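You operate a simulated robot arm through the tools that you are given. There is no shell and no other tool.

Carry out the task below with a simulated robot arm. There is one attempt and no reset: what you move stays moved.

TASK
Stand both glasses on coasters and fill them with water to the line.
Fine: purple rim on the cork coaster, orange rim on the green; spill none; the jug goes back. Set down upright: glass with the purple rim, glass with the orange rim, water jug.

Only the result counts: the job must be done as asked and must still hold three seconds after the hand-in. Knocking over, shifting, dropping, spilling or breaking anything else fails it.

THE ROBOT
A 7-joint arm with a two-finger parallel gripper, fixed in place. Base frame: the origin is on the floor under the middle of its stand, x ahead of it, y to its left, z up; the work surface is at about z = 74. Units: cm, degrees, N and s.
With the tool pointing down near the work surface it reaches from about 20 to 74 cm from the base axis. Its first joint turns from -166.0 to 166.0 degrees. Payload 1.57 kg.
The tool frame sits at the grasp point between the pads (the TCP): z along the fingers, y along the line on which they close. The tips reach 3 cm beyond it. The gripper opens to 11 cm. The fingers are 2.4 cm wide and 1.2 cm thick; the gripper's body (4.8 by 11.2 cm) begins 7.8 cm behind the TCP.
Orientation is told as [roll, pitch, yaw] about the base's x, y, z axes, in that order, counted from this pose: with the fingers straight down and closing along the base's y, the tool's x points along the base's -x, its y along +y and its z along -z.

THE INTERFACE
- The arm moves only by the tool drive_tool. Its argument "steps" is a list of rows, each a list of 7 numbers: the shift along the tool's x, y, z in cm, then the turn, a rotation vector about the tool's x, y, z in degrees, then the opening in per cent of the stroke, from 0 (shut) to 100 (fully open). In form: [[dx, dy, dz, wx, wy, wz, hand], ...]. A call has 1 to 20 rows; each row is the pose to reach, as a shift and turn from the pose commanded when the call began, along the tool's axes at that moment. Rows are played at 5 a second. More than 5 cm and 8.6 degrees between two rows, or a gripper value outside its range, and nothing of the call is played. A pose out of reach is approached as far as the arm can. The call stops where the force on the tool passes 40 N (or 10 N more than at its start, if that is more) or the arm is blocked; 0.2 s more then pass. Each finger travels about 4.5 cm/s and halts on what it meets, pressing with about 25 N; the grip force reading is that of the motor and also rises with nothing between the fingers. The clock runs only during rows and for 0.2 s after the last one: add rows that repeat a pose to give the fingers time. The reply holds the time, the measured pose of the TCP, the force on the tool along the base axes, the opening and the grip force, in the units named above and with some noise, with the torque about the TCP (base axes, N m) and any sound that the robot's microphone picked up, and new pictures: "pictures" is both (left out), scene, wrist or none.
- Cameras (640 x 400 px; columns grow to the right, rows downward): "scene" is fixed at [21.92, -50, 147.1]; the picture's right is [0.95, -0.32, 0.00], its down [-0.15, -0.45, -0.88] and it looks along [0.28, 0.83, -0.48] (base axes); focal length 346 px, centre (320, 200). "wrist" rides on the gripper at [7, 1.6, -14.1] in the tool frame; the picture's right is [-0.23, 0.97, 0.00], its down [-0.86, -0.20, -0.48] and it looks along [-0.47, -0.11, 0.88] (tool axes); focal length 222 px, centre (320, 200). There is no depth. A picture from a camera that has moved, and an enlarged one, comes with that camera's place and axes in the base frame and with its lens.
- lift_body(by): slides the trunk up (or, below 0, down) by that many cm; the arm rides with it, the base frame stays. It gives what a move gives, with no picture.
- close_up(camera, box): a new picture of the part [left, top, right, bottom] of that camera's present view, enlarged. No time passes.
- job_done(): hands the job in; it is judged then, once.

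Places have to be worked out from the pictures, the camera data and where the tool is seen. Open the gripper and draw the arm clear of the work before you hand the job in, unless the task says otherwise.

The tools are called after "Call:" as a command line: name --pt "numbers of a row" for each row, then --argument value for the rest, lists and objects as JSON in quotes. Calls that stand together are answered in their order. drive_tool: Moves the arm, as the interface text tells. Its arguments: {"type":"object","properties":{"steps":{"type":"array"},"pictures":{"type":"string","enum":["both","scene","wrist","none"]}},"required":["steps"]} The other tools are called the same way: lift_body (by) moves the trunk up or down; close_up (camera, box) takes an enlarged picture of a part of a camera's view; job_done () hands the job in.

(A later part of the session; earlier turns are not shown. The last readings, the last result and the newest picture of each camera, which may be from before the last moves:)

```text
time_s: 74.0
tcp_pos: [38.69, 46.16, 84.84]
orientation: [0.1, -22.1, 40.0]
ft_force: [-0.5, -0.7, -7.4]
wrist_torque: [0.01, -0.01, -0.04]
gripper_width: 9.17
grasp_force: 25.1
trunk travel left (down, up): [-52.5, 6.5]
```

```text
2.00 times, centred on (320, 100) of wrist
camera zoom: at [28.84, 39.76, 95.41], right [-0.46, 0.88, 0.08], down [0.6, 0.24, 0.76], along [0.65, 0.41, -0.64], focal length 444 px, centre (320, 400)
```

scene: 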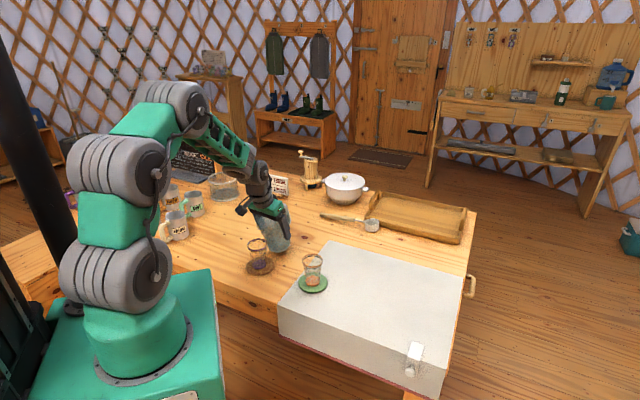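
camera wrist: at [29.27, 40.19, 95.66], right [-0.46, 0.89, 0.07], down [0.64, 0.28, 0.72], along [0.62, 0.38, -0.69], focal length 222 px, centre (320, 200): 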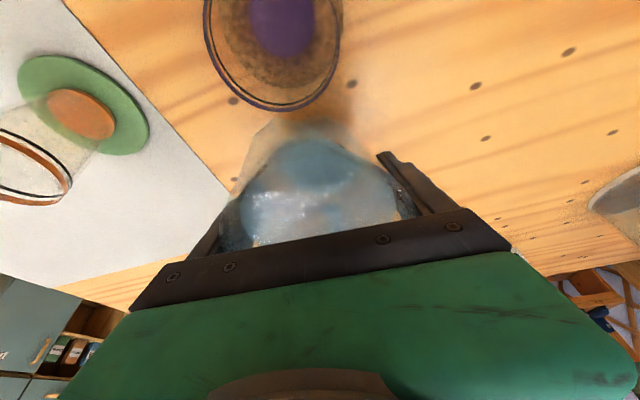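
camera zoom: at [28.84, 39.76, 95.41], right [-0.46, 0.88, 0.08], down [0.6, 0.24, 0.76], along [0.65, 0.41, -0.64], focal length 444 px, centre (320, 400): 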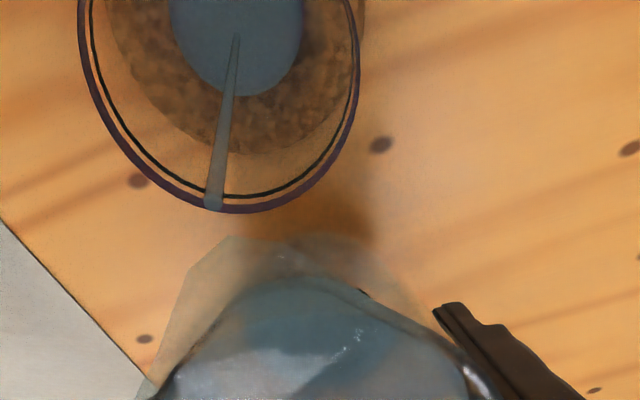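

A thin stream started at 22° and lands in the middle of the glass; it already holds ~1.5 cm. I'll hold the tilt for a moment and see how the flow behaves.

Call:
drive_tool --pt "0 0 0 0 0 0 70" --pictures "none"

Call:
close_up --camera "scene" --box '[230, 200, 310, 280]'

Call:
close_up --camera "wrist" --box '[220, 0, 420, 200]'

```text
time_s: 74.4
tcp_pos: [38.71, 46.26, 84.84]
orientation: [0.1, -22.1, 39.9]
ft_force: [0.0, 0.5, -7.1]
wrist_torque: [-0.02, 0.01, 0.02]
gripper_width: 9.17
grasp_force: 24.8
trunk travel left (down, up): [-52.5, 6.5]
```

```text
5.00 times, centred on (270, 240) of scene
camera zoom: at [21.92, -50.0, 147.1], right [0.95, -0.32, 0.0], down [-0.15, -0.45, -0.88], along [0.28, 0.83, -0.48], focal length 1728 px, centre (570, 0)
```

zoom: 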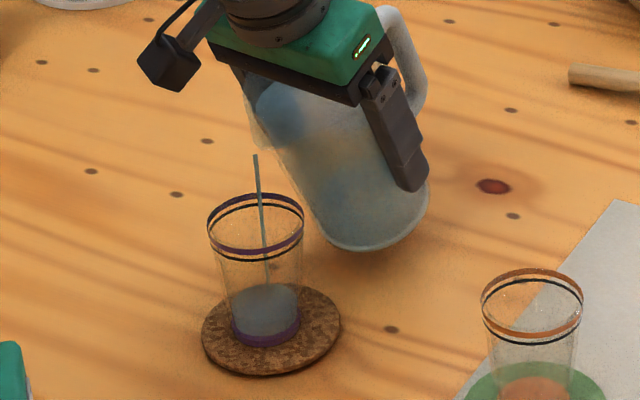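

```text
2.00 times, centred on (320, 100) of wrist
camera zoom: at [28.84, 39.76, 95.41], right [-0.46, 0.88, 0.08], down [0.6, 0.24, 0.76], along [0.65, 0.41, -0.64], focal length 444 px, centre (320, 400)
```

zoom: 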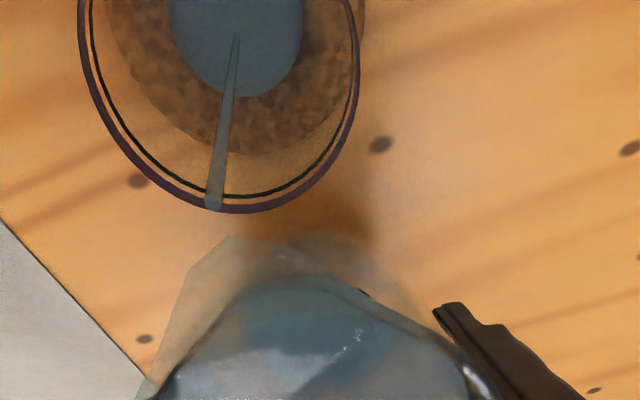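

Level is almost steady, a thin stream remains. Hold a little longer to see whether it settles.

Call:
drive_tool --pt "0 0 0 0 0 0 70" --pt "0 0 0 0 0 0 70" --pt "0 0 0 0 0 0 70" --pictures "none"

Call:
close_up --camera "scene" --box '[240, 230, 290, 280]'

Call:
close_up --camera "wrist" --box '[220, 0, 420, 200]'

```text
time_s: 75.2
tcp_pos: [38.73, 46.12, 84.76]
orientation: [-0.1, -21.9, 40.0]
ft_force: [-0.4, 0.3, -7.7]
wrist_torque: [0.0, 0.01, 0.01]
gripper_width: 9.2
grasp_force: 25.2
trunk travel left (down, up): [-52.5, 6.5]
```

```text
8.00 times, centred on (265, 255) of scene
camera zoom: at [21.92, -50.0, 147.1], right [0.95, -0.32, 0.0], down [-0.15, -0.45, -0.88], along [0.28, 0.83, -0.48], focal length 2765 px, centre (760, -240)
```

zoom: 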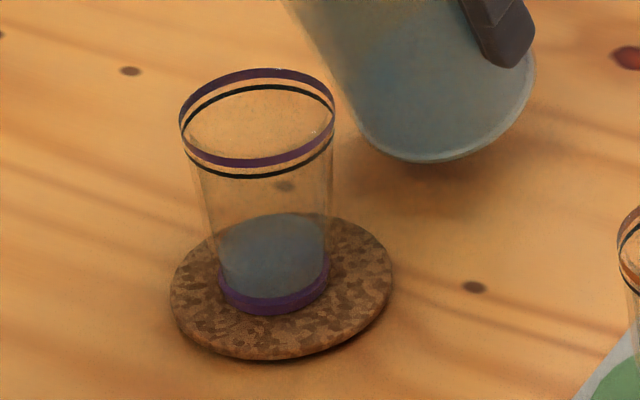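

```text
2.00 times, centred on (320, 100) of wrist
camera zoom: at [28.84, 39.76, 95.41], right [-0.46, 0.88, 0.08], down [0.6, 0.24, 0.76], along [0.65, 0.41, -0.64], focal length 444 px, centre (320, 400)
```

zoom: 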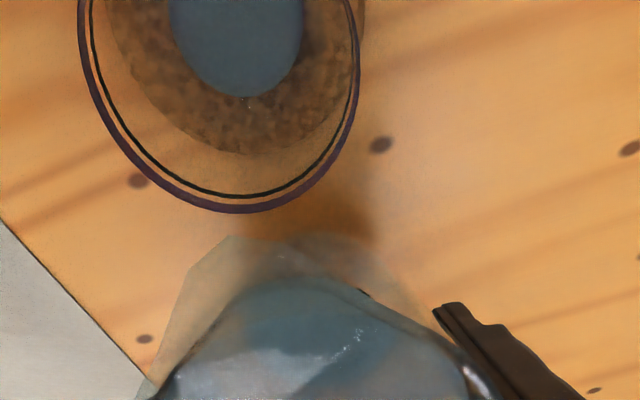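

Flow stopped by itself, so the pour is quasi-static: ~1.1 cm of water at 22°. I'll add 3° at 0.5° per row, then hold to let it settle.

Call:
drive_tool --pt "-0.049 0 -0.053 0 -0.5 0 70" --pt "-0.098 0 -0.106 0 -1 0 70" --pt "-0.146 0 -0.159 0 -1.5 0 70" --pt "-0.194 0 -0.213 0 -2 0 70" --pt "-0.241 0 -0.267 0 -2.5 0 70" --pt "-0.288 0 -0.322 0 -3 0 70" --pictures "none"

Call:
close_up --camera "scene" --box '[240, 220, 300, 280]'

Call:
close_up --camera "wrist" --box '[220, 0, 420, 200]'

```text
time_s: 76.6
tcp_pos: [38.85, 46.33, 85.13]
orientation: [-0.1, -24.9, 40.0]
ft_force: [-0.6, -0.7, -7.3]
wrist_torque: [0.01, -0.01, 0.0]
gripper_width: 9.19
grasp_force: 25.4
trunk travel left (down, up): [-52.5, 6.5]
```

```text
6.67 times, centred on (270, 250) of scene
camera zoom: at [21.92, -50.0, 147.1], right [0.95, -0.32, 0.0], down [-0.15, -0.45, -0.88], along [0.28, 0.83, -0.48], focal length 2304 px, centre (653, -133)
```

zoom: 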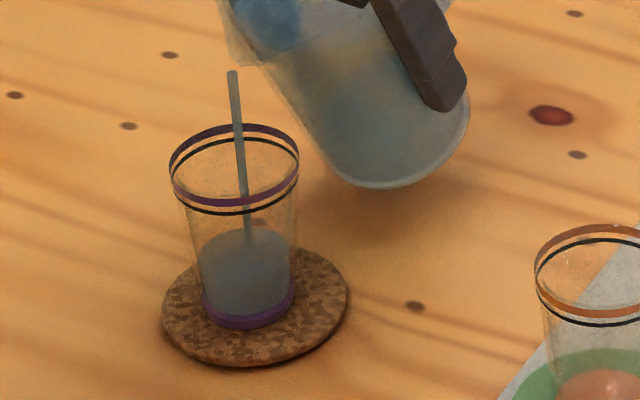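

```text
2.00 times, centred on (320, 100) of wrist
camera zoom: at [28.51, 39.62, 95.18], right [-0.47, 0.88, 0.1], down [0.57, 0.22, 0.79], along [0.68, 0.43, -0.6], focal length 444 px, centre (320, 400)
```

zoom: 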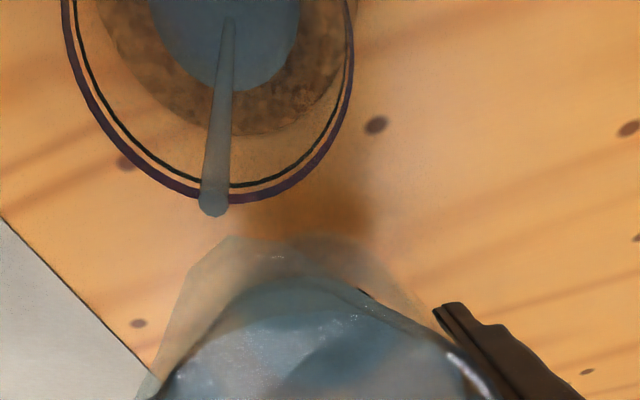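

The stream lands centrally and the level is rising smoothly. Another 4° at the same rate.

Call:
drive_tool --pt "-0.049 0 -0.053 0 -0.5 0 70" --pt "-0.098 0 -0.106 0 -1 0 70" --pt "-0.146 0 -0.159 0 -1.5 0 70" --pt "-0.194 0 -0.213 0 -2 0 70" --pt "-0.241 0 -0.267 0 -2.5 0 70" --pt "-0.288 0 -0.322 0 -3 0 70" --pt "-0.334 0 -0.377 0 -3.5 0 70" --pt "-0.38 0 -0.432 0 -4 0 70" --pictures "none"

Call:
close_up --camera "scene" --box '[240, 220, 300, 280]'

Call:
close_up --camera "wrist" --box '[220, 0, 420, 200]'

```text
time_s: 78.4
tcp_pos: [39.07, 46.33, 85.66]
orientation: [0.0, -28.9, 40.0]
ft_force: [-0.7, -0.7, -7.3]
wrist_torque: [0.0, 0.03, 0.0]
gripper_width: 9.18
grasp_force: 24.5
trunk travel left (down, up): [-52.5, 6.5]
```

```text
6.67 times, centred on (270, 250) of scene
camera zoom: at [21.92, -50.0, 147.1], right [0.95, -0.32, 0.0], down [-0.15, -0.45, -0.88], along [0.28, 0.83, -0.48], focal length 2304 px, centre (653, -133)
```

zoom: 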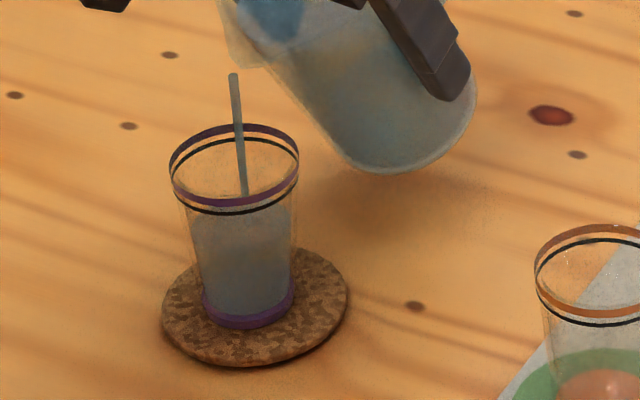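

```text
2.00 times, centred on (320, 100) of wrist
camera zoom: at [28.16, 39.22, 94.78], right [-0.47, 0.87, 0.11], down [0.52, 0.18, 0.83], along [0.71, 0.45, -0.54], focal length 444 px, centre (320, 400)
```

zoom: 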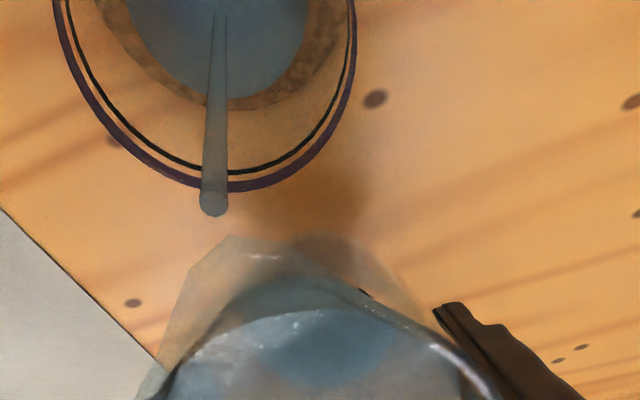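

The level is rising faster than I estimated. Before any more tilt I'll zoom in tightly to judge the level against the black line.

Call:
close_up --camera "scene" --box '[244, 234, 276, 272]'

Call:
close_up --camera "wrist" --box '[230, 0, 420, 120]'

```text
10.53 times, centred on (260, 253) of scene
camera zoom: at [21.92, -50.0, 147.1], right [0.95, -0.32, 0.0], down [-0.15, -0.45, -0.88], along [0.28, 0.83, -0.48], focal length 3639 px, centre (952, -358)
```

zoom: 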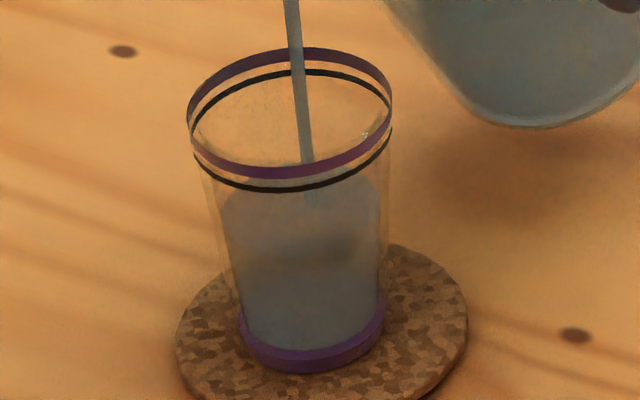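

```text
3.33 times, centred on (325, 60) of wrist
camera zoom: at [28.16, 39.22, 94.78], right [-0.47, 0.87, 0.11], down [0.52, 0.18, 0.83], along [0.71, 0.45, -0.54], focal length 740 px, centre (303, 667)
```

zoom: 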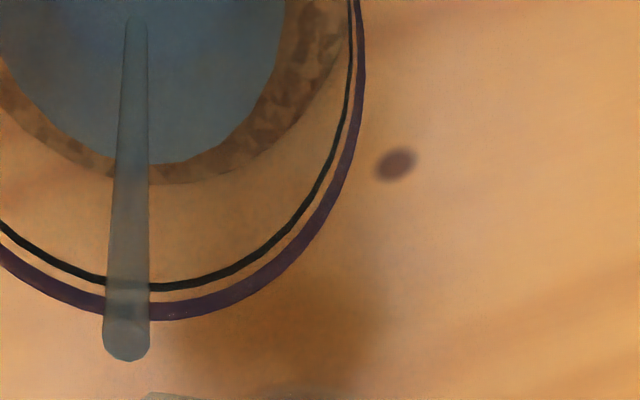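

Reading the ellipses: floor centre row 307, line centre row 131, water surface centre ≈213, so it's just over half way. Landing point is central. Continue another 4°.

Call:
drive_tool --pt "-0.049 0 -0.053 0 -0.5 0 70" --pt "-0.098 0 -0.106 0 -1 0 70" --pt "-0.146 0 -0.159 0 -1.5 0 70" --pt "-0.194 0 -0.213 0 -2 0 70" --pt "-0.241 0 -0.267 0 -2.5 0 70" --pt "-0.288 0 -0.322 0 -3 0 70" --pt "-0.334 0 -0.377 0 -3.5 0 70" --pt "-0.38 0 -0.432 0 -4 0 70" --pictures "none"

Call:
close_up --camera "scene" --box '[244, 234, 276, 272]'

Call:
close_up --camera "wrist" --box '[220, 0, 420, 200]'

```text
time_s: 80.2
tcp_pos: [39.03, 46.4, 86.39]
orientation: [0.0, -33.0, 39.9]
ft_force: [-0.1, -0.2, -6.8]
wrist_torque: [-0.01, 0.02, 0.0]
gripper_width: 9.19
grasp_force: 25.0
trunk travel left (down, up): [-52.5, 6.5]
```

```text
10.53 times, centred on (260, 253) of scene
camera zoom: at [21.92, -50.0, 147.1], right [0.95, -0.32, 0.0], down [-0.15, -0.45, -0.88], along [0.28, 0.83, -0.48], focal length 3639 px, centre (952, -358)
```

zoom: 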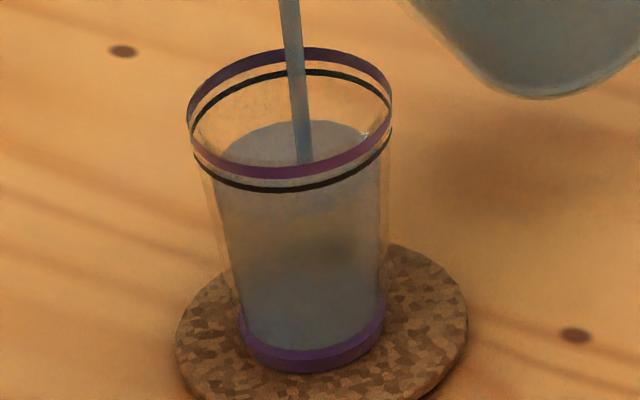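

```text
2.00 times, centred on (320, 100) of wrist
camera zoom: at [27.76, 38.93, 94.59], right [-0.48, 0.87, 0.12], down [0.48, 0.14, 0.87], along [0.74, 0.47, -0.48], focal length 444 px, centre (320, 400)
```

zoom: 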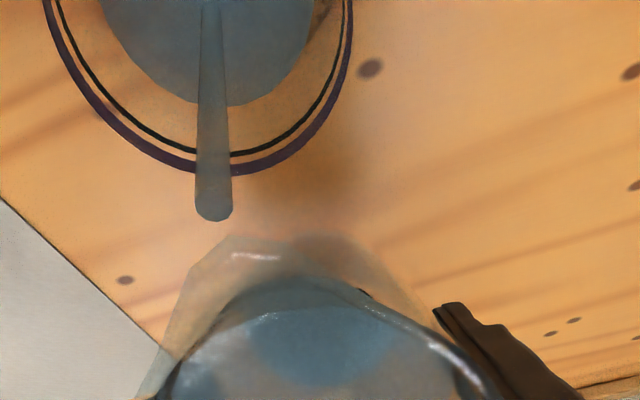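

Now around 78 % of the height; back edge of the water at row 120 versus the line's back edge at row ~73. I'll hold to let the flow settle before finer steps.

Call:
drive_tool --pt "0 0 0 0 0 0 70" --pt "0 0 0 0 0 0 70" --pt "0 0 0 0 0 0 70" --pt "0 0 0 0 0 0 70" --pt "0 0 0 0 0 0 70" --pictures "none"

Call:
close_up --camera "scene" --box '[244, 234, 276, 272]'

```text
time_s: 81.4
tcp_pos: [38.98, 46.46, 86.38]
orientation: [0.0, -33.0, 39.9]
ft_force: [-0.5, 0.4, -7.2]
wrist_torque: [-0.05, 0.01, -0.04]
gripper_width: 9.17
grasp_force: 24.8
trunk travel left (down, up): [-52.5, 6.5]
```

```text
10.53 times, centred on (260, 253) of scene
camera zoom: at [21.92, -50.0, 147.1], right [0.95, -0.32, 0.0], down [-0.15, -0.45, -0.88], along [0.28, 0.83, -0.48], focal length 3639 px, centre (952, -358)
```

zoom: 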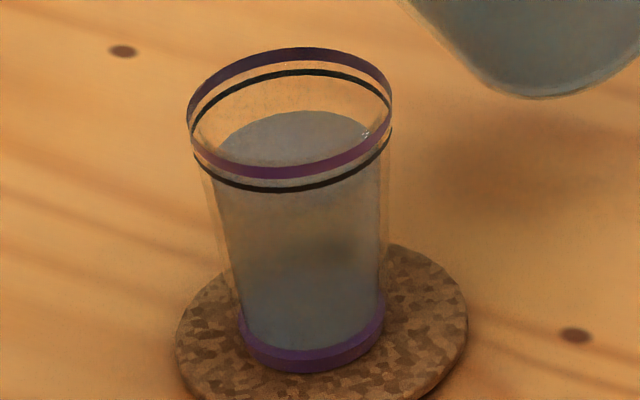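

Settled with the back edge at row 111; about 39 px (≈1.4 cm, ~34 ml) to go at ~7.8 ml/°. I'll add 2.5° and let it settle.

Call:
drive_tool --pt "-0.049 0 -0.053 0 -0.5 0 70" --pt "-0.098 0 -0.106 0 -1 0 70" --pt "-0.146 0 -0.159 0 -1.5 0 70" --pt "-0.194 0 -0.213 0 -2 0 70" --pt "-0.241 0 -0.267 0 -2.5 0 70" --pt "-0.241 0 -0.267 0 -2.5 0 70" --pt "-0.241 0 -0.267 0 -2.5 0 70" --pt "-0.241 0 -0.267 0 -2.5 0 70" --pt "-0.241 0 -0.267 0 -2.5 0 70" --pt "-0.241 0 -0.267 0 -2.5 0 70" --pictures "none"

Call:
close_up --camera "scene" --box '[244, 234, 276, 272]'

Call:
close_up --camera "wrist" --box '[220, 0, 420, 200]'

```text
time_s: 83.6
tcp_pos: [39.2, 46.51, 86.72]
orientation: [0.0, -35.4, 40.0]
ft_force: [0.5, -0.7, -7.5]
wrist_torque: [-0.01, 0.02, 0.01]
gripper_width: 9.19
grasp_force: 25.0
trunk travel left (down, up): [-52.5, 6.5]
```

```text
10.53 times, centred on (260, 253) of scene
camera zoom: at [21.92, -50.0, 147.1], right [0.95, -0.32, 0.0], down [-0.15, -0.45, -0.88], along [0.28, 0.83, -0.48], focal length 3639 px, centre (952, -358)
```

zoom: 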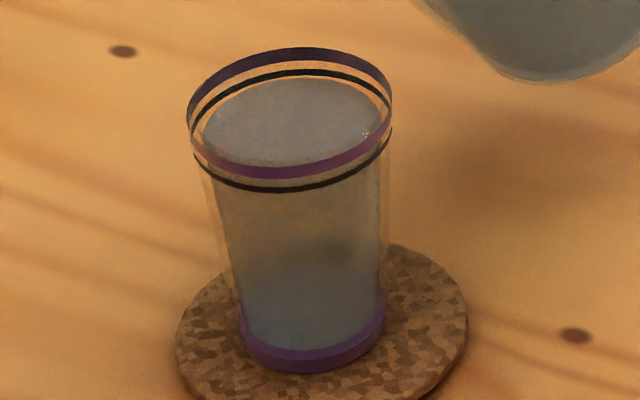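

```text
2.00 times, centred on (320, 100) of wrist
camera zoom: at [27.58, 38.76, 94.29], right [-0.48, 0.86, 0.13], down [0.45, 0.12, 0.89], along [0.75, 0.49, -0.45], focal length 444 px, centre (320, 400)
```

zoom: 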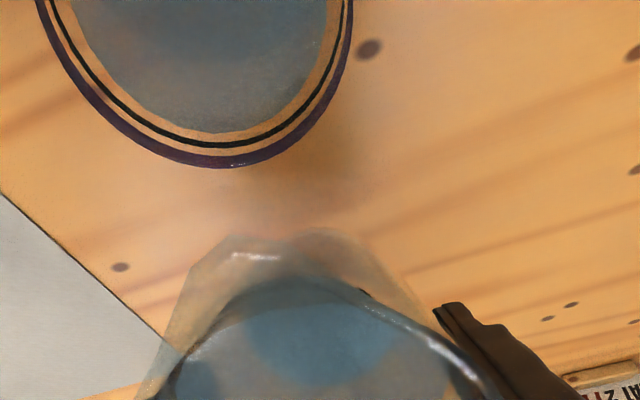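

Settled very near the line. I'll zoom in further in both views to judge the remaining gap.

Call:
close_up --camera "scene" --box '[250, 236, 270, 250]'

Call:
close_up --camera "wrist" --box '[235, 0, 335, 90]'

Call:
close_up --camera "scene" --box '[250, 244, 270, 258]'

```text
16.00 times, centred on (260, 243) of scene
camera zoom: at [21.92, -50.0, 147.1], right [0.95, -0.32, 0.0], down [-0.15, -0.45, -0.88], along [0.28, 0.83, -0.48], focal length 5531 px, centre (1280, -488)
```

zoom: 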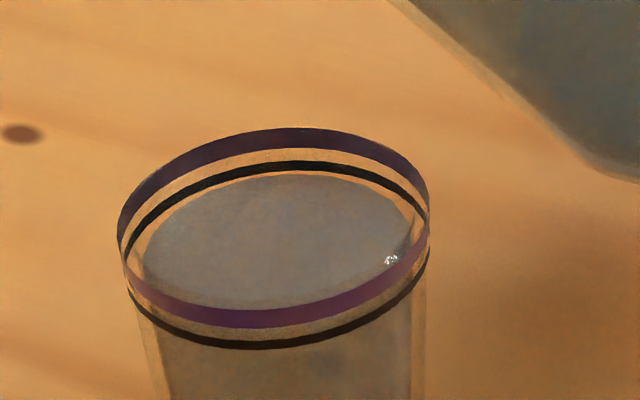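

```text
4.44 times, centred on (285, 45) of wrist
camera zoom: at [27.58, 38.76, 94.29], right [-0.48, 0.86, 0.13], down [0.45, 0.12, 0.89], along [0.75, 0.49, -0.45], focal length 987 px, centre (476, 889)
```

zoom: 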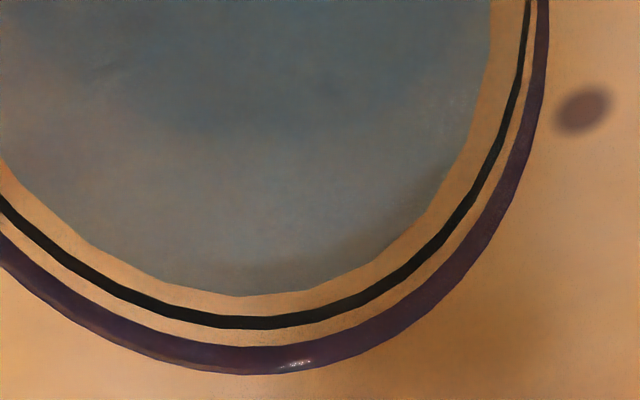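

```text
16.00 times, centred on (260, 251) of scene
camera zoom: at [21.92, -50.0, 147.1], right [0.95, -0.32, 0.0], down [-0.15, -0.45, -0.88], along [0.28, 0.83, -0.48], focal length 5531 px, centre (1280, -616)
```

zoom: 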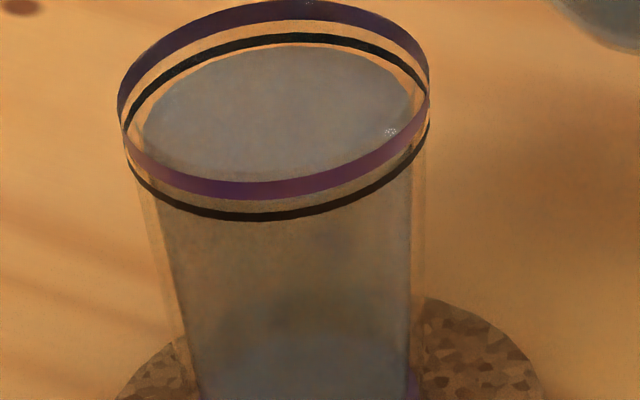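

The water surface ellipse is concentric with the black line to within about 1 mm — the purple glass is filled to the line. I'll rotate the jug back about its lip to 15°.

Call:
drive_tool --pt "0.1 0 0.104 0 1 0 70" --pt "0.304 0 0.306 0 3 0 70" --pt "0.624 0 0.596 0 6 0 70" --pt "0.958 0 0.869 0 9 0 70" --pt "1.306 0 1.124 0 12 0 70" --pt "1.667 0 1.36 0 15 0 70" --pt "2.04 0 1.578 0 18 0 70" --pt "2.359 0 1.743 0 20.5 0 70" --pt "2.359 0 1.743 0 20.5 0 70"

Call:
close_up --camera "scene" --box '[230, 200, 310, 280]'

```text
time_s: 85.6
tcp_pos: [38.59, 45.91, 83.89]
orientation: [0.1, -14.9, 39.9]
ft_force: [-0.5, 0.7, -7.4]
wrist_torque: [0.0, -0.01, 0.03]
gripper_width: 9.17
grasp_force: 24.8
trunk travel left (down, up): [-52.5, 6.5]
camera wrist: at [29.67, 40.41, 95.96], right [-0.46, 0.89, 0.06], down [0.67, 0.3, 0.68], along [0.59, 0.35, -0.73], focal length 222 px, centre (320, 200)
```

scene: 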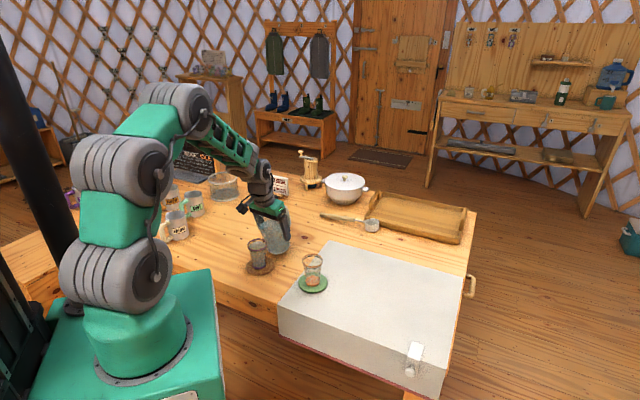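
wrist: 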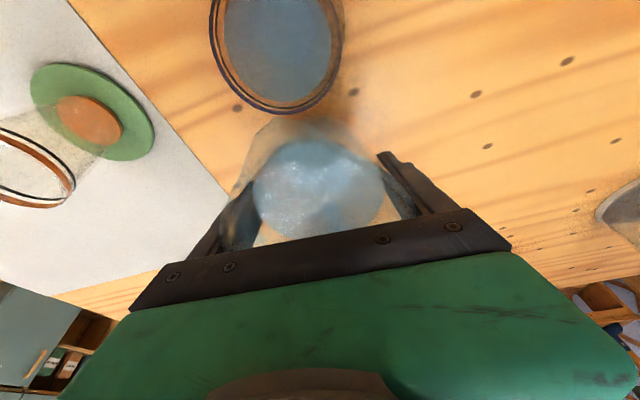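

```text
5.00 times, centred on (270, 240) of scene
camera zoom: at [21.92, -50.0, 147.1], right [0.95, -0.32, 0.0], down [-0.15, -0.45, -0.88], along [0.28, 0.83, -0.48], focal length 1728 px, centre (570, 0)
```

zoom: 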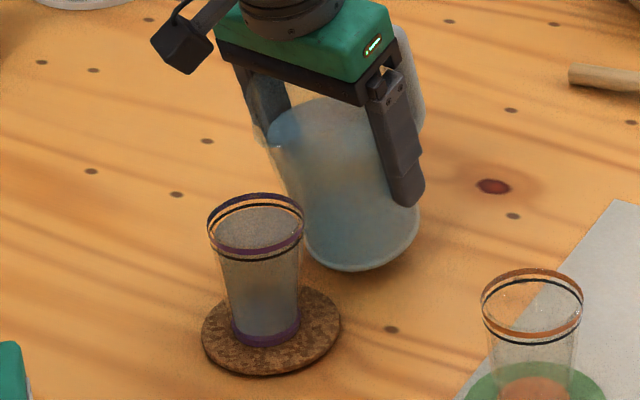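

No drips, purple glass upright and full. Now raise straight up 12 cm while bringing the jug upright.

Call:
drive_tool --pt "-0.26 0 -0.97 0 0 0 70" --pt "-0.65 0 -2.4 0 0 0 70" --pt "-1.03 0 -3.86 0 1 0 70" --pt "-1.42 0 -5.3 0 4 0 70" --pt "-1.81 0 -6.76 0 7 0 70" --pt "-2.2 0 -8.2 0 10 0 70" --pt "-2.6 0 -9.66 0 13 0 70" --pt "-2.9 0 -10.8 0 15 0 70" --pt "-3.1 0 -11.6 0 15 0 70" --pt "-3.1 0 -11.6 0 15 0 70"

Call:
close_up --camera "scene" --box '[230, 200, 350, 300]'

```text
time_s: 87.8
tcp_pos: [38.34, 46.13, 95.66]
orientation: [0.0, 0.1, 39.9]
ft_force: [0.3, 0.5, -7.3]
wrist_torque: [0.03, 0.02, 0.0]
gripper_width: 9.18
grasp_force: 25.6
trunk travel left (down, up): [-52.5, 6.5]
camera wrist: at [32.13, 42.77, 110.1], right [-0.45, 0.89, 0.0], down [0.78, 0.4, 0.48], along [0.43, 0.22, -0.88], focal length 222 px, centre (320, 200)
```

scene: 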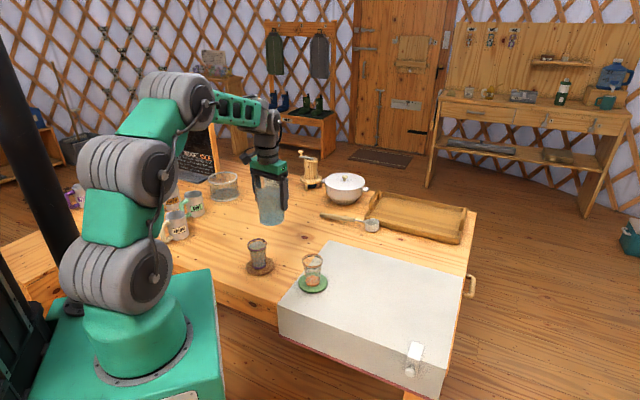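
wrist: 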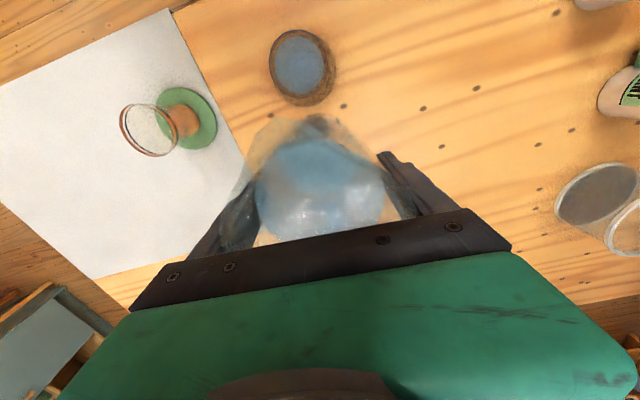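

```text
4.00 times, centred on (290, 250) of scene
camera zoom: at [21.92, -50.0, 147.1], right [0.95, -0.32, 0.0], down [-0.15, -0.45, -0.88], along [0.28, 0.83, -0.48], focal length 1383 px, centre (440, 0)
```

zoom: 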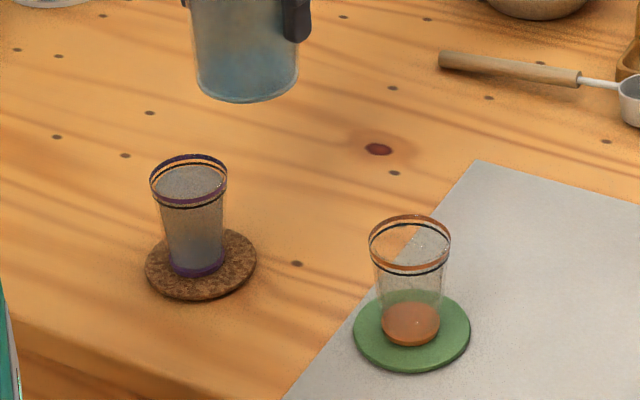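

Both glasses fine. I'll carry the jug level, 19 cm sideways, to the standby point beyond the orange glass.

Call:
drive_tool --pt "-0.02 -0.4 -0.3 0 0 0 70" --pt "-0.06 -1.2 -0.8 0 0 0 70" --pt "-0.12 -2.4 -1.3 0 0 0 70" --pt "-0.2 -4 -1.5 0 0 0 70" --pt "-0.28 -5.6 -1.5 0 0 0 70" --pt "-0.36 -7.2 -1.5 0 0 0 70" --pt "-0.44 -8.8 -1.5 0 0 0 70" --pt "-0.52 -10.4 -1.5 0 0 0 70" --pt "-0.6 -12 -1.5 0 0 0 70" --pt "-0.68 -13.6 -1.5 0 0 0 70" --pt "-0.76 -15.2 -1.5 0 0 0 70" --pt "-0.84 -16.8 -1.5 0 0 0 70" --pt "-0.9 -18 -1.5 0 0 0 70" --pt "-0.95 -18.8 -1.5 0 0 0 70" --pt "-0.97 -19.2 -1.5 0 0 0 70" --pt "-0.97 -19.2 -1.5 0 0 0 70"

Call:
close_up --camera "wrist" --box '[220, 20, 420, 180]'

```text
time_s: 91.2
tcp_pos: [51.56, 31.88, 97.42]
orientation: [0.1, 0.1, 40.0]
ft_force: [-0.4, -0.1, -8.0]
wrist_torque: [-0.02, -0.03, -0.01]
gripper_width: 9.16
grasp_force: 24.8
trunk travel left (down, up): [-52.5, 6.5]
camera wrist: at [45.3, 28.55, 111.67], right [-0.45, 0.89, 0.0], down [0.78, 0.4, 0.48], along [0.43, 0.22, -0.88], focal length 222 px, centre (320, 200)
```

scene: 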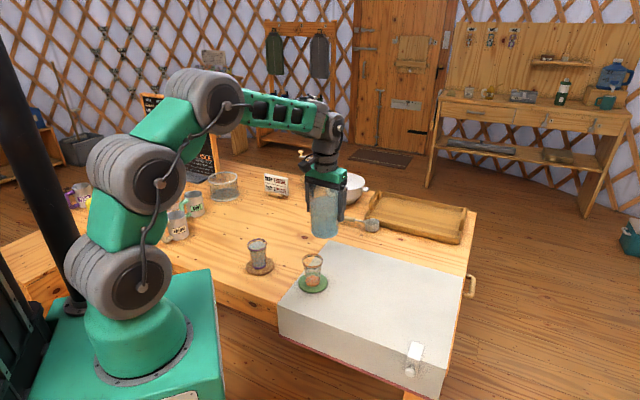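
wrist: 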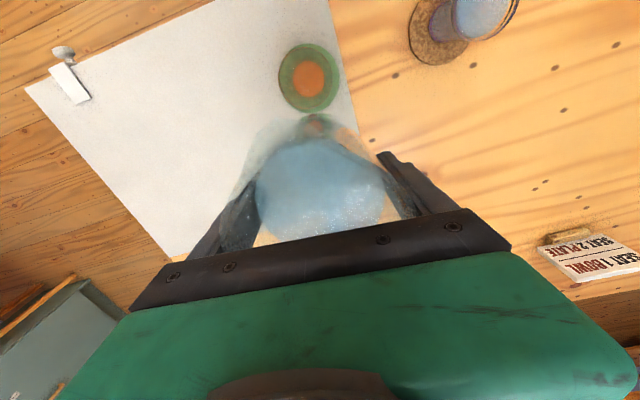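

```text
2.50 times, centred on (320, 100) of wrist
camera zoom: at [45.3, 28.55, 111.67], right [-0.45, 0.89, 0.0], down [0.78, 0.4, 0.48], along [0.43, 0.22, -0.88], focal length 555 px, centre (320, 450)
```

zoom: 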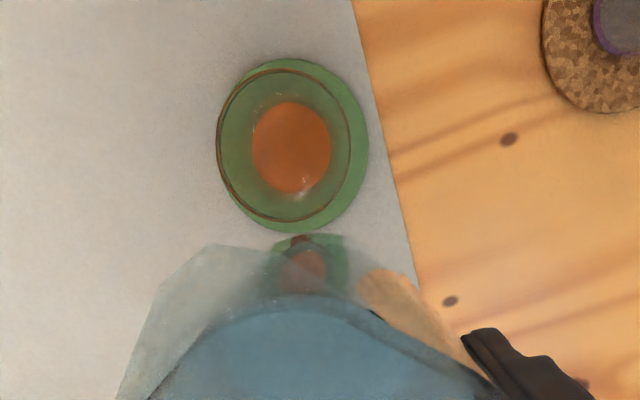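

Orange glass centre reads ≈(46.05, 27.2). I'll tilt to 30° (pour resumes near 36°) while lowering part-way, then verify the lip.

Call:
drive_tool --pt "-0.2 0 0.4 0 -2 0 70" --pt "-0.45 -0.02 1.2 0 -5 0 70" --pt "-0.7 -0.03 2 0 -8 0 70" --pt "-0.95 -0.04 2.8 0 -11 0 70" --pt "-1.2 -0.05 3.6 0 -14 0 70" --pt "-1.4 -0.06 4.4 0 -17 0 70" --pt "-1.6 -0.06 5.2 0 -20 0 70" --pt "-1.8 -0.06 6 0 -23 0 70" --pt "-1.95 -0.06 6.6 0 -26 0 70" --pt "-2.06 -0.06 7 0 -28.5 0 70" --pt "-2.12 -0.06 7 0 -30 0 70" --pt "-2.12 -0.06 7 0 -30 0 70"

Call:
close_up --camera "scene" --box '[280, 210, 370, 300]'

Call:
close_up --camera "wrist" --box '[220, 0, 420, 200]'

```text
time_s: 93.8
tcp_pos: [53.21, 33.01, 90.3]
orientation: [0.0, -30.0, 40.0]
ft_force: [0.5, -0.3, -7.2]
wrist_torque: [-0.03, 0.01, 0.01]
gripper_width: 9.16
grasp_force: 24.8
trunk travel left (down, up): [-52.5, 6.5]
camera wrist: at [42.21, 25.86, 99.31], right [-0.48, 0.87, 0.11], down [0.51, 0.17, 0.84], along [0.71, 0.46, -0.53], focal length 222 px, centre (320, 200)
```

scene: 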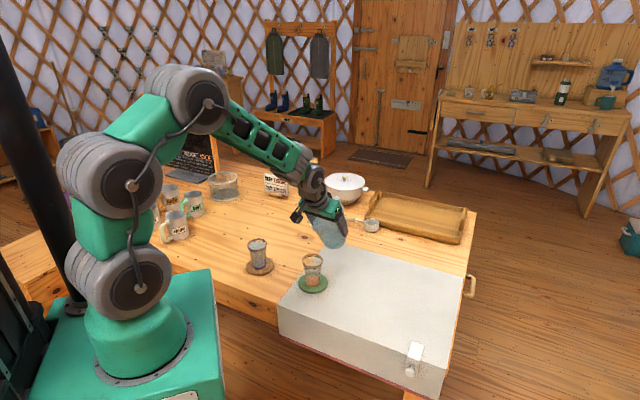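
wrist: 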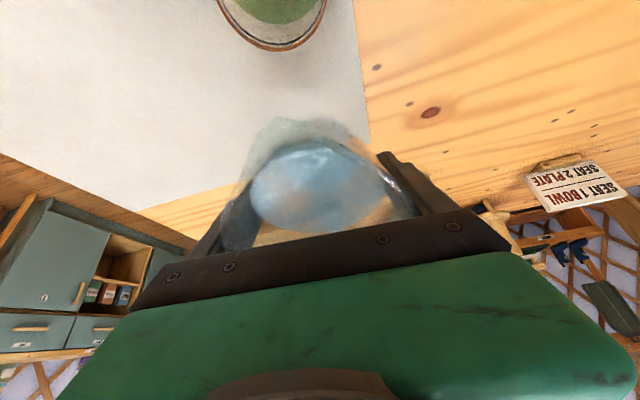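

```text
4.44 times, centred on (325, 255) of scene
camera zoom: at [21.92, -50.0, 147.1], right [0.95, -0.32, 0.0], down [-0.15, -0.45, -0.88], along [0.28, 0.83, -0.48], focal length 1536 px, centre (298, -44)
```

zoom: 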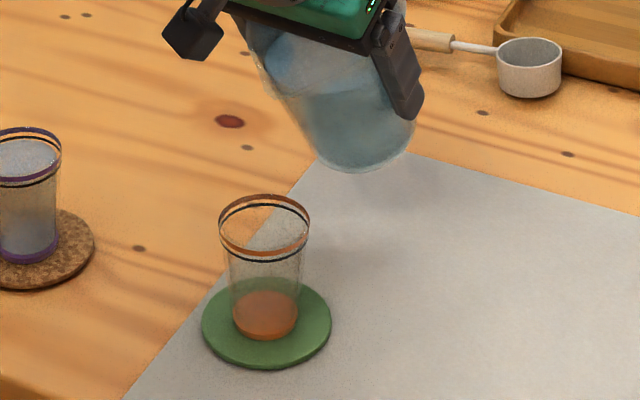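

```text
2.00 times, centred on (320, 100) of wrist
camera zoom: at [42.21, 25.86, 99.31], right [-0.48, 0.87, 0.11], down [0.51, 0.17, 0.84], along [0.71, 0.46, -0.53], focal length 444 px, centre (320, 400)
```

zoom: 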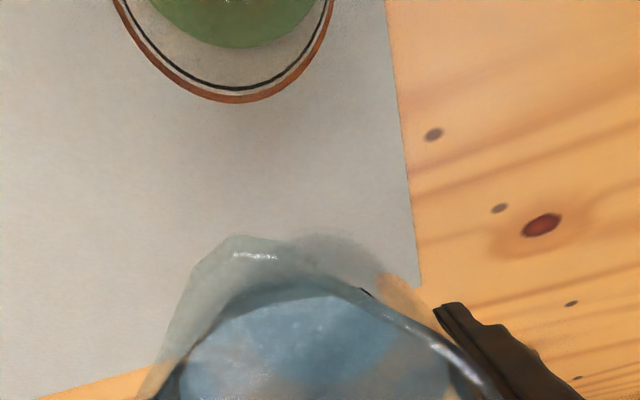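

Lip sits ≈1.3 cm short of the glass centre, on line as before. Lower straight down 5.4 cm at 30° tilt.

Call:
drive_tool --pt "0.4 0 0.69 0 0 0 70" --pt "0.9 0 1.56 0 0 0 70" --pt "1.4 0 2.42 0 0 0 70" --pt "1.9 0 3.29 0 0 0 70" --pt "2.3 0 3.98 0 0 0 70" --pt "2.6 0 4.5 0 0 0 70" --pt "2.7 0 4.68 0 0 0 70" --pt "2.7 0 4.68 0 0 0 70"

Call:
close_up --camera "scene" --box '[280, 220, 360, 300]'

Call:
close_up --camera "wrist" --box '[220, 0, 420, 200]'

```text
time_s: 95.6
tcp_pos: [53.22, 33.2, 84.83]
orientation: [0.0, -30.0, 40.1]
ft_force: [0.0, 0.5, -7.0]
wrist_torque: [-0.02, 0.02, -0.03]
gripper_width: 9.16
grasp_force: 25.0
trunk travel left (down, up): [-52.5, 6.5]
camera wrist: at [42.28, 25.87, 93.81], right [-0.48, 0.87, 0.11], down [0.51, 0.17, 0.84], along [0.71, 0.46, -0.53], focal length 222 px, centre (320, 200)
```

scene: 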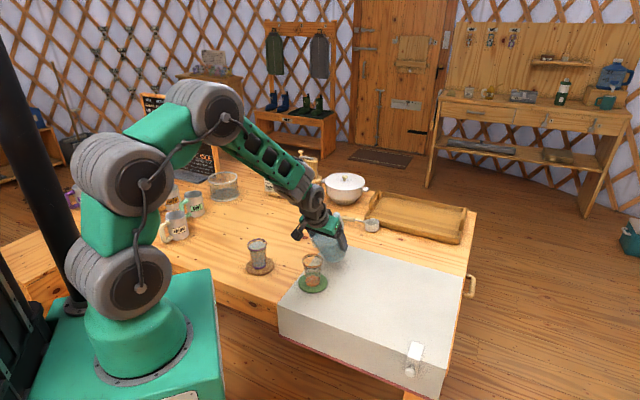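
wrist: 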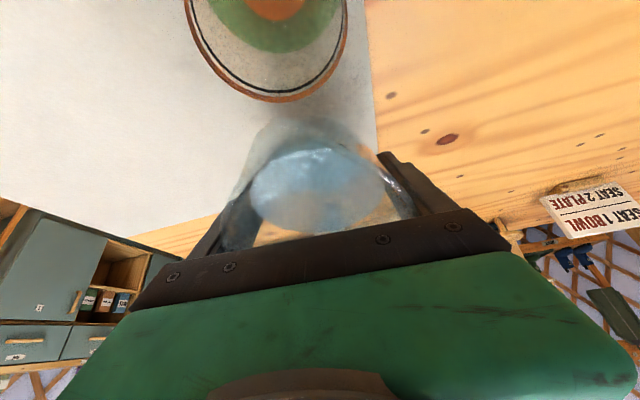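

```text
5.00 times, centred on (320, 260) of scene
camera zoom: at [21.92, -50.0, 147.1], right [0.95, -0.32, 0.0], down [-0.15, -0.45, -0.88], along [0.28, 0.83, -0.48], focal length 1728 px, centre (320, -100)
```

zoom: 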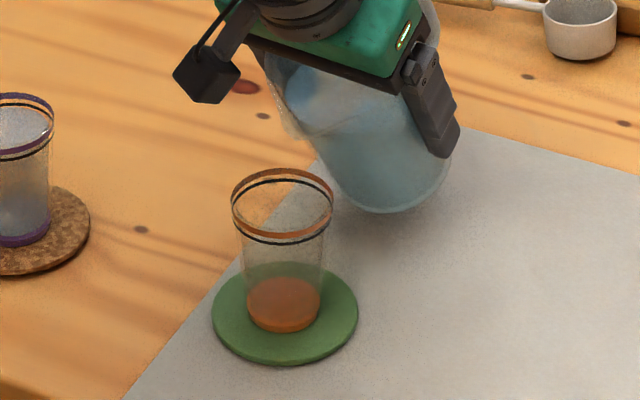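

```text
2.00 times, centred on (320, 100) of wrist
camera zoom: at [42.28, 25.87, 93.81], right [-0.48, 0.87, 0.11], down [0.51, 0.17, 0.84], along [0.71, 0.46, -0.53], focal length 444 px, centre (320, 400)
```

zoom: 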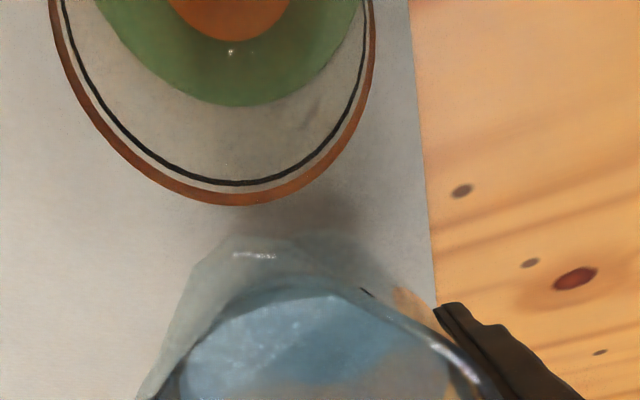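

Geometry matches the first pour. Tilt about the lip to 35° at 1° per row, just short of the expected onset.

Call:
drive_tool --pt "-0.098 0 -0.106 0 -1 0 70" --pt "-0.194 0 -0.213 0 -2 0 70" --pt "-0.288 0 -0.322 0 -3 0 70" --pt "-0.38 0 -0.432 0 -4 0 70" --pt "-0.47 0 -0.545 0 -5 0 70" --pt "-0.47 0 -0.545 0 -5 0 70" --pictures "none"

Call:
close_up --camera "scene" --box '[280, 220, 360, 300]'

Call:
close_up --camera "wrist" --box '[220, 0, 420, 200]'

```text
time_s: 97.0
tcp_pos: [53.22, 33.41, 85.65]
orientation: [0.0, -35.1, 40.0]
ft_force: [0.5, 0.4, -6.7]
wrist_torque: [-0.03, 0.0, 0.02]
gripper_width: 9.15
grasp_force: 25.1
trunk travel left (down, up): [-52.5, 6.5]
```

```text
5.00 times, centred on (320, 260) of scene
camera zoom: at [21.92, -50.0, 147.1], right [0.95, -0.32, 0.0], down [-0.15, -0.45, -0.88], along [0.28, 0.83, -0.48], focal length 1728 px, centre (320, -100)
```

zoom: 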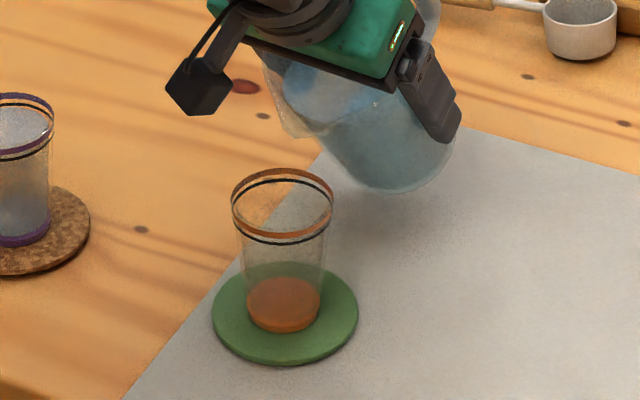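

```text
2.00 times, centred on (320, 100) of wrist
camera zoom: at [41.81, 25.62, 93.43], right [-0.48, 0.87, 0.13], down [0.46, 0.12, 0.88], along [0.75, 0.49, -0.45], focal length 444 px, centre (320, 400)
```

zoom: 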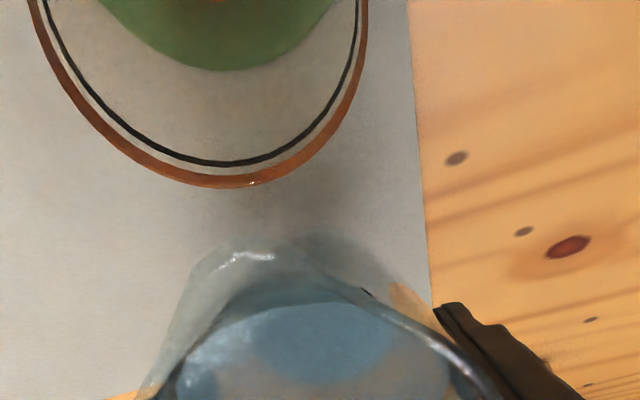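

No flow yet at 35°. Now 0.5° per row for 2.5°.

Call:
drive_tool --pt "-0.049 0 -0.053 0 -0.5 0 70" --pt "-0.098 0 -0.106 0 -1 0 70" --pt "-0.146 0 -0.159 0 -1.5 0 70" --pt "-0.194 0 -0.213 0 -2 0 70" --pt "-0.241 0 -0.267 0 -2.5 0 70" --pictures "none"

Call:
close_up --camera "scene" --box '[280, 220, 360, 300]'

Call:
close_up --camera "wrist" --box '[220, 0, 420, 200]'

```text
time_s: 98.2
tcp_pos: [53.33, 33.24, 86.08]
orientation: [0.1, -37.4, 40.0]
ft_force: [0.1, 0.3, -6.2]
wrist_torque: [-0.03, -0.03, 0.01]
gripper_width: 9.14
grasp_force: 25.3
trunk travel left (down, up): [-52.5, 6.5]
```

```text
5.00 times, centred on (320, 260) of scene
camera zoom: at [21.92, -50.0, 147.1], right [0.95, -0.32, 0.0], down [-0.15, -0.45, -0.88], along [0.28, 0.83, -0.48], focal length 1728 px, centre (320, -100)
```

zoom: 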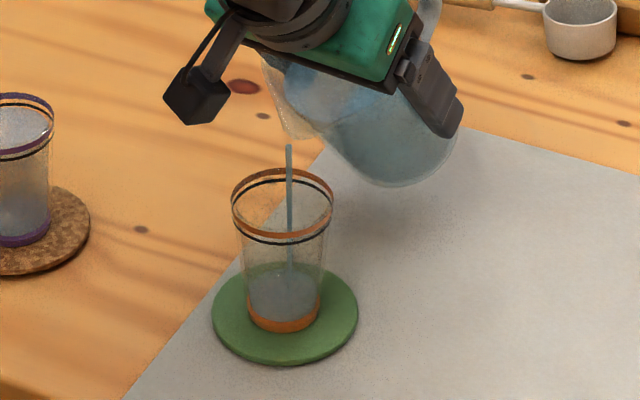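

```text
2.00 times, centred on (320, 100) of wrist
camera zoom: at [41.6, 25.32, 93.18], right [-0.49, 0.86, 0.14], down [0.43, 0.1, 0.9], along [0.76, 0.5, -0.41], focal length 444 px, centre (320, 400)
```

zoom: 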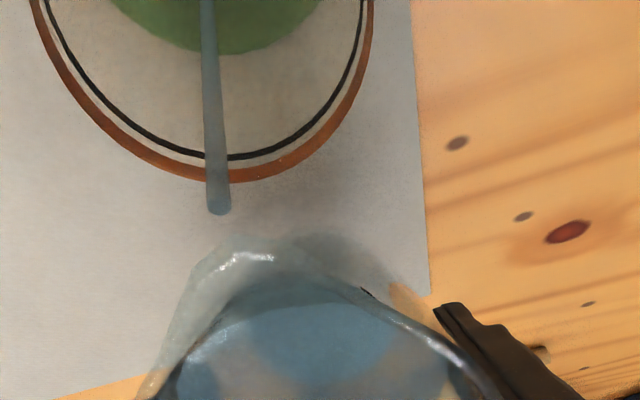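

Flow has started and lands near the centre. Continue at 0.4° per row for 4°.

Call:
drive_tool --pt "-0.039 0 -0.042 0 -0.4 0 70" --pt "-0.078 0 -0.084 0 -0.8 0 70" --pt "-0.117 0 -0.127 0 -1.2 0 70" --pt "-0.155 0 -0.17 0 -1.6 0 70" --pt "-0.194 0 -0.213 0 -2 0 70" --pt "-0.231 0 -0.256 0 -2.4 0 70" --pt "-0.269 0 -0.3 0 -2.8 0 70" --pt "-0.306 0 -0.344 0 -3.2 0 70" --pt "-0.343 0 -0.388 0 -3.6 0 70" --pt "-0.38 0 -0.432 0 -4 0 70" --pictures "none"

Call:
close_up --camera "scene" --box '[297, 250, 329, 288]'

Call:
close_up --camera "wrist" --box '[220, 0, 420, 200]'

Call:
close_up --camera "scene" --box '[280, 220, 360, 300]'

```text
time_s: 100.4
tcp_pos: [53.39, 33.28, 86.66]
orientation: [0.1, -41.4, 40.0]
ft_force: [-0.7, 0.5, -7.4]
wrist_torque: [-0.04, 0.01, -0.02]
gripper_width: 9.16
grasp_force: 24.6
trunk travel left (down, up): [-52.5, 6.5]
```

```text
10.53 times, centred on (313, 269) of scene
camera zoom: at [21.92, -50.0, 147.1], right [0.95, -0.32, 0.0], down [-0.15, -0.45, -0.88], along [0.28, 0.83, -0.48], focal length 3639 px, centre (394, -526)
```

zoom: 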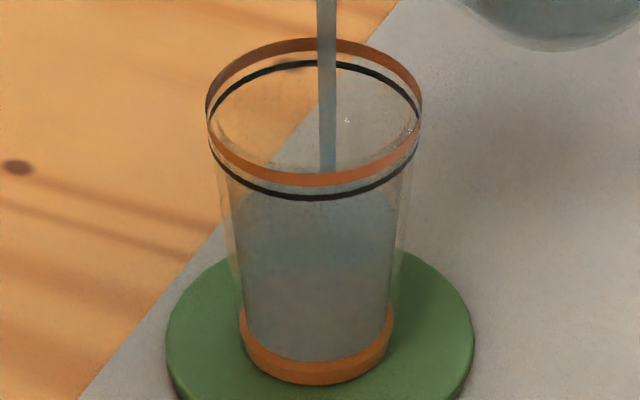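

```text
2.00 times, centred on (320, 100) of wrist
camera zoom: at [41.27, 25.12, 92.68], right [-0.5, 0.86, 0.15], down [0.38, 0.06, 0.92], along [0.78, 0.52, -0.35], focal length 444 px, centre (320, 400)
```

zoom: 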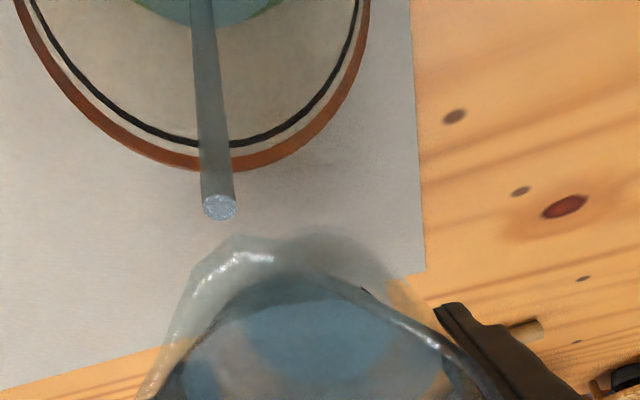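

```text
5.00 times, centred on (320, 260) of scene
camera zoom: at [21.92, -50.0, 147.1], right [0.95, -0.32, 0.0], down [-0.15, -0.45, -0.88], along [0.28, 0.83, -0.48], focal length 1728 px, centre (320, -100)
```

zoom: 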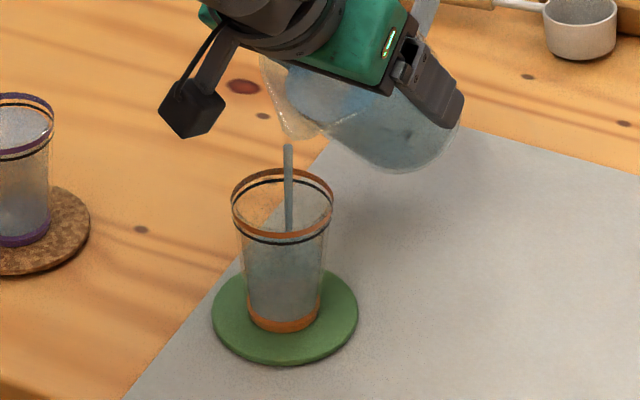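

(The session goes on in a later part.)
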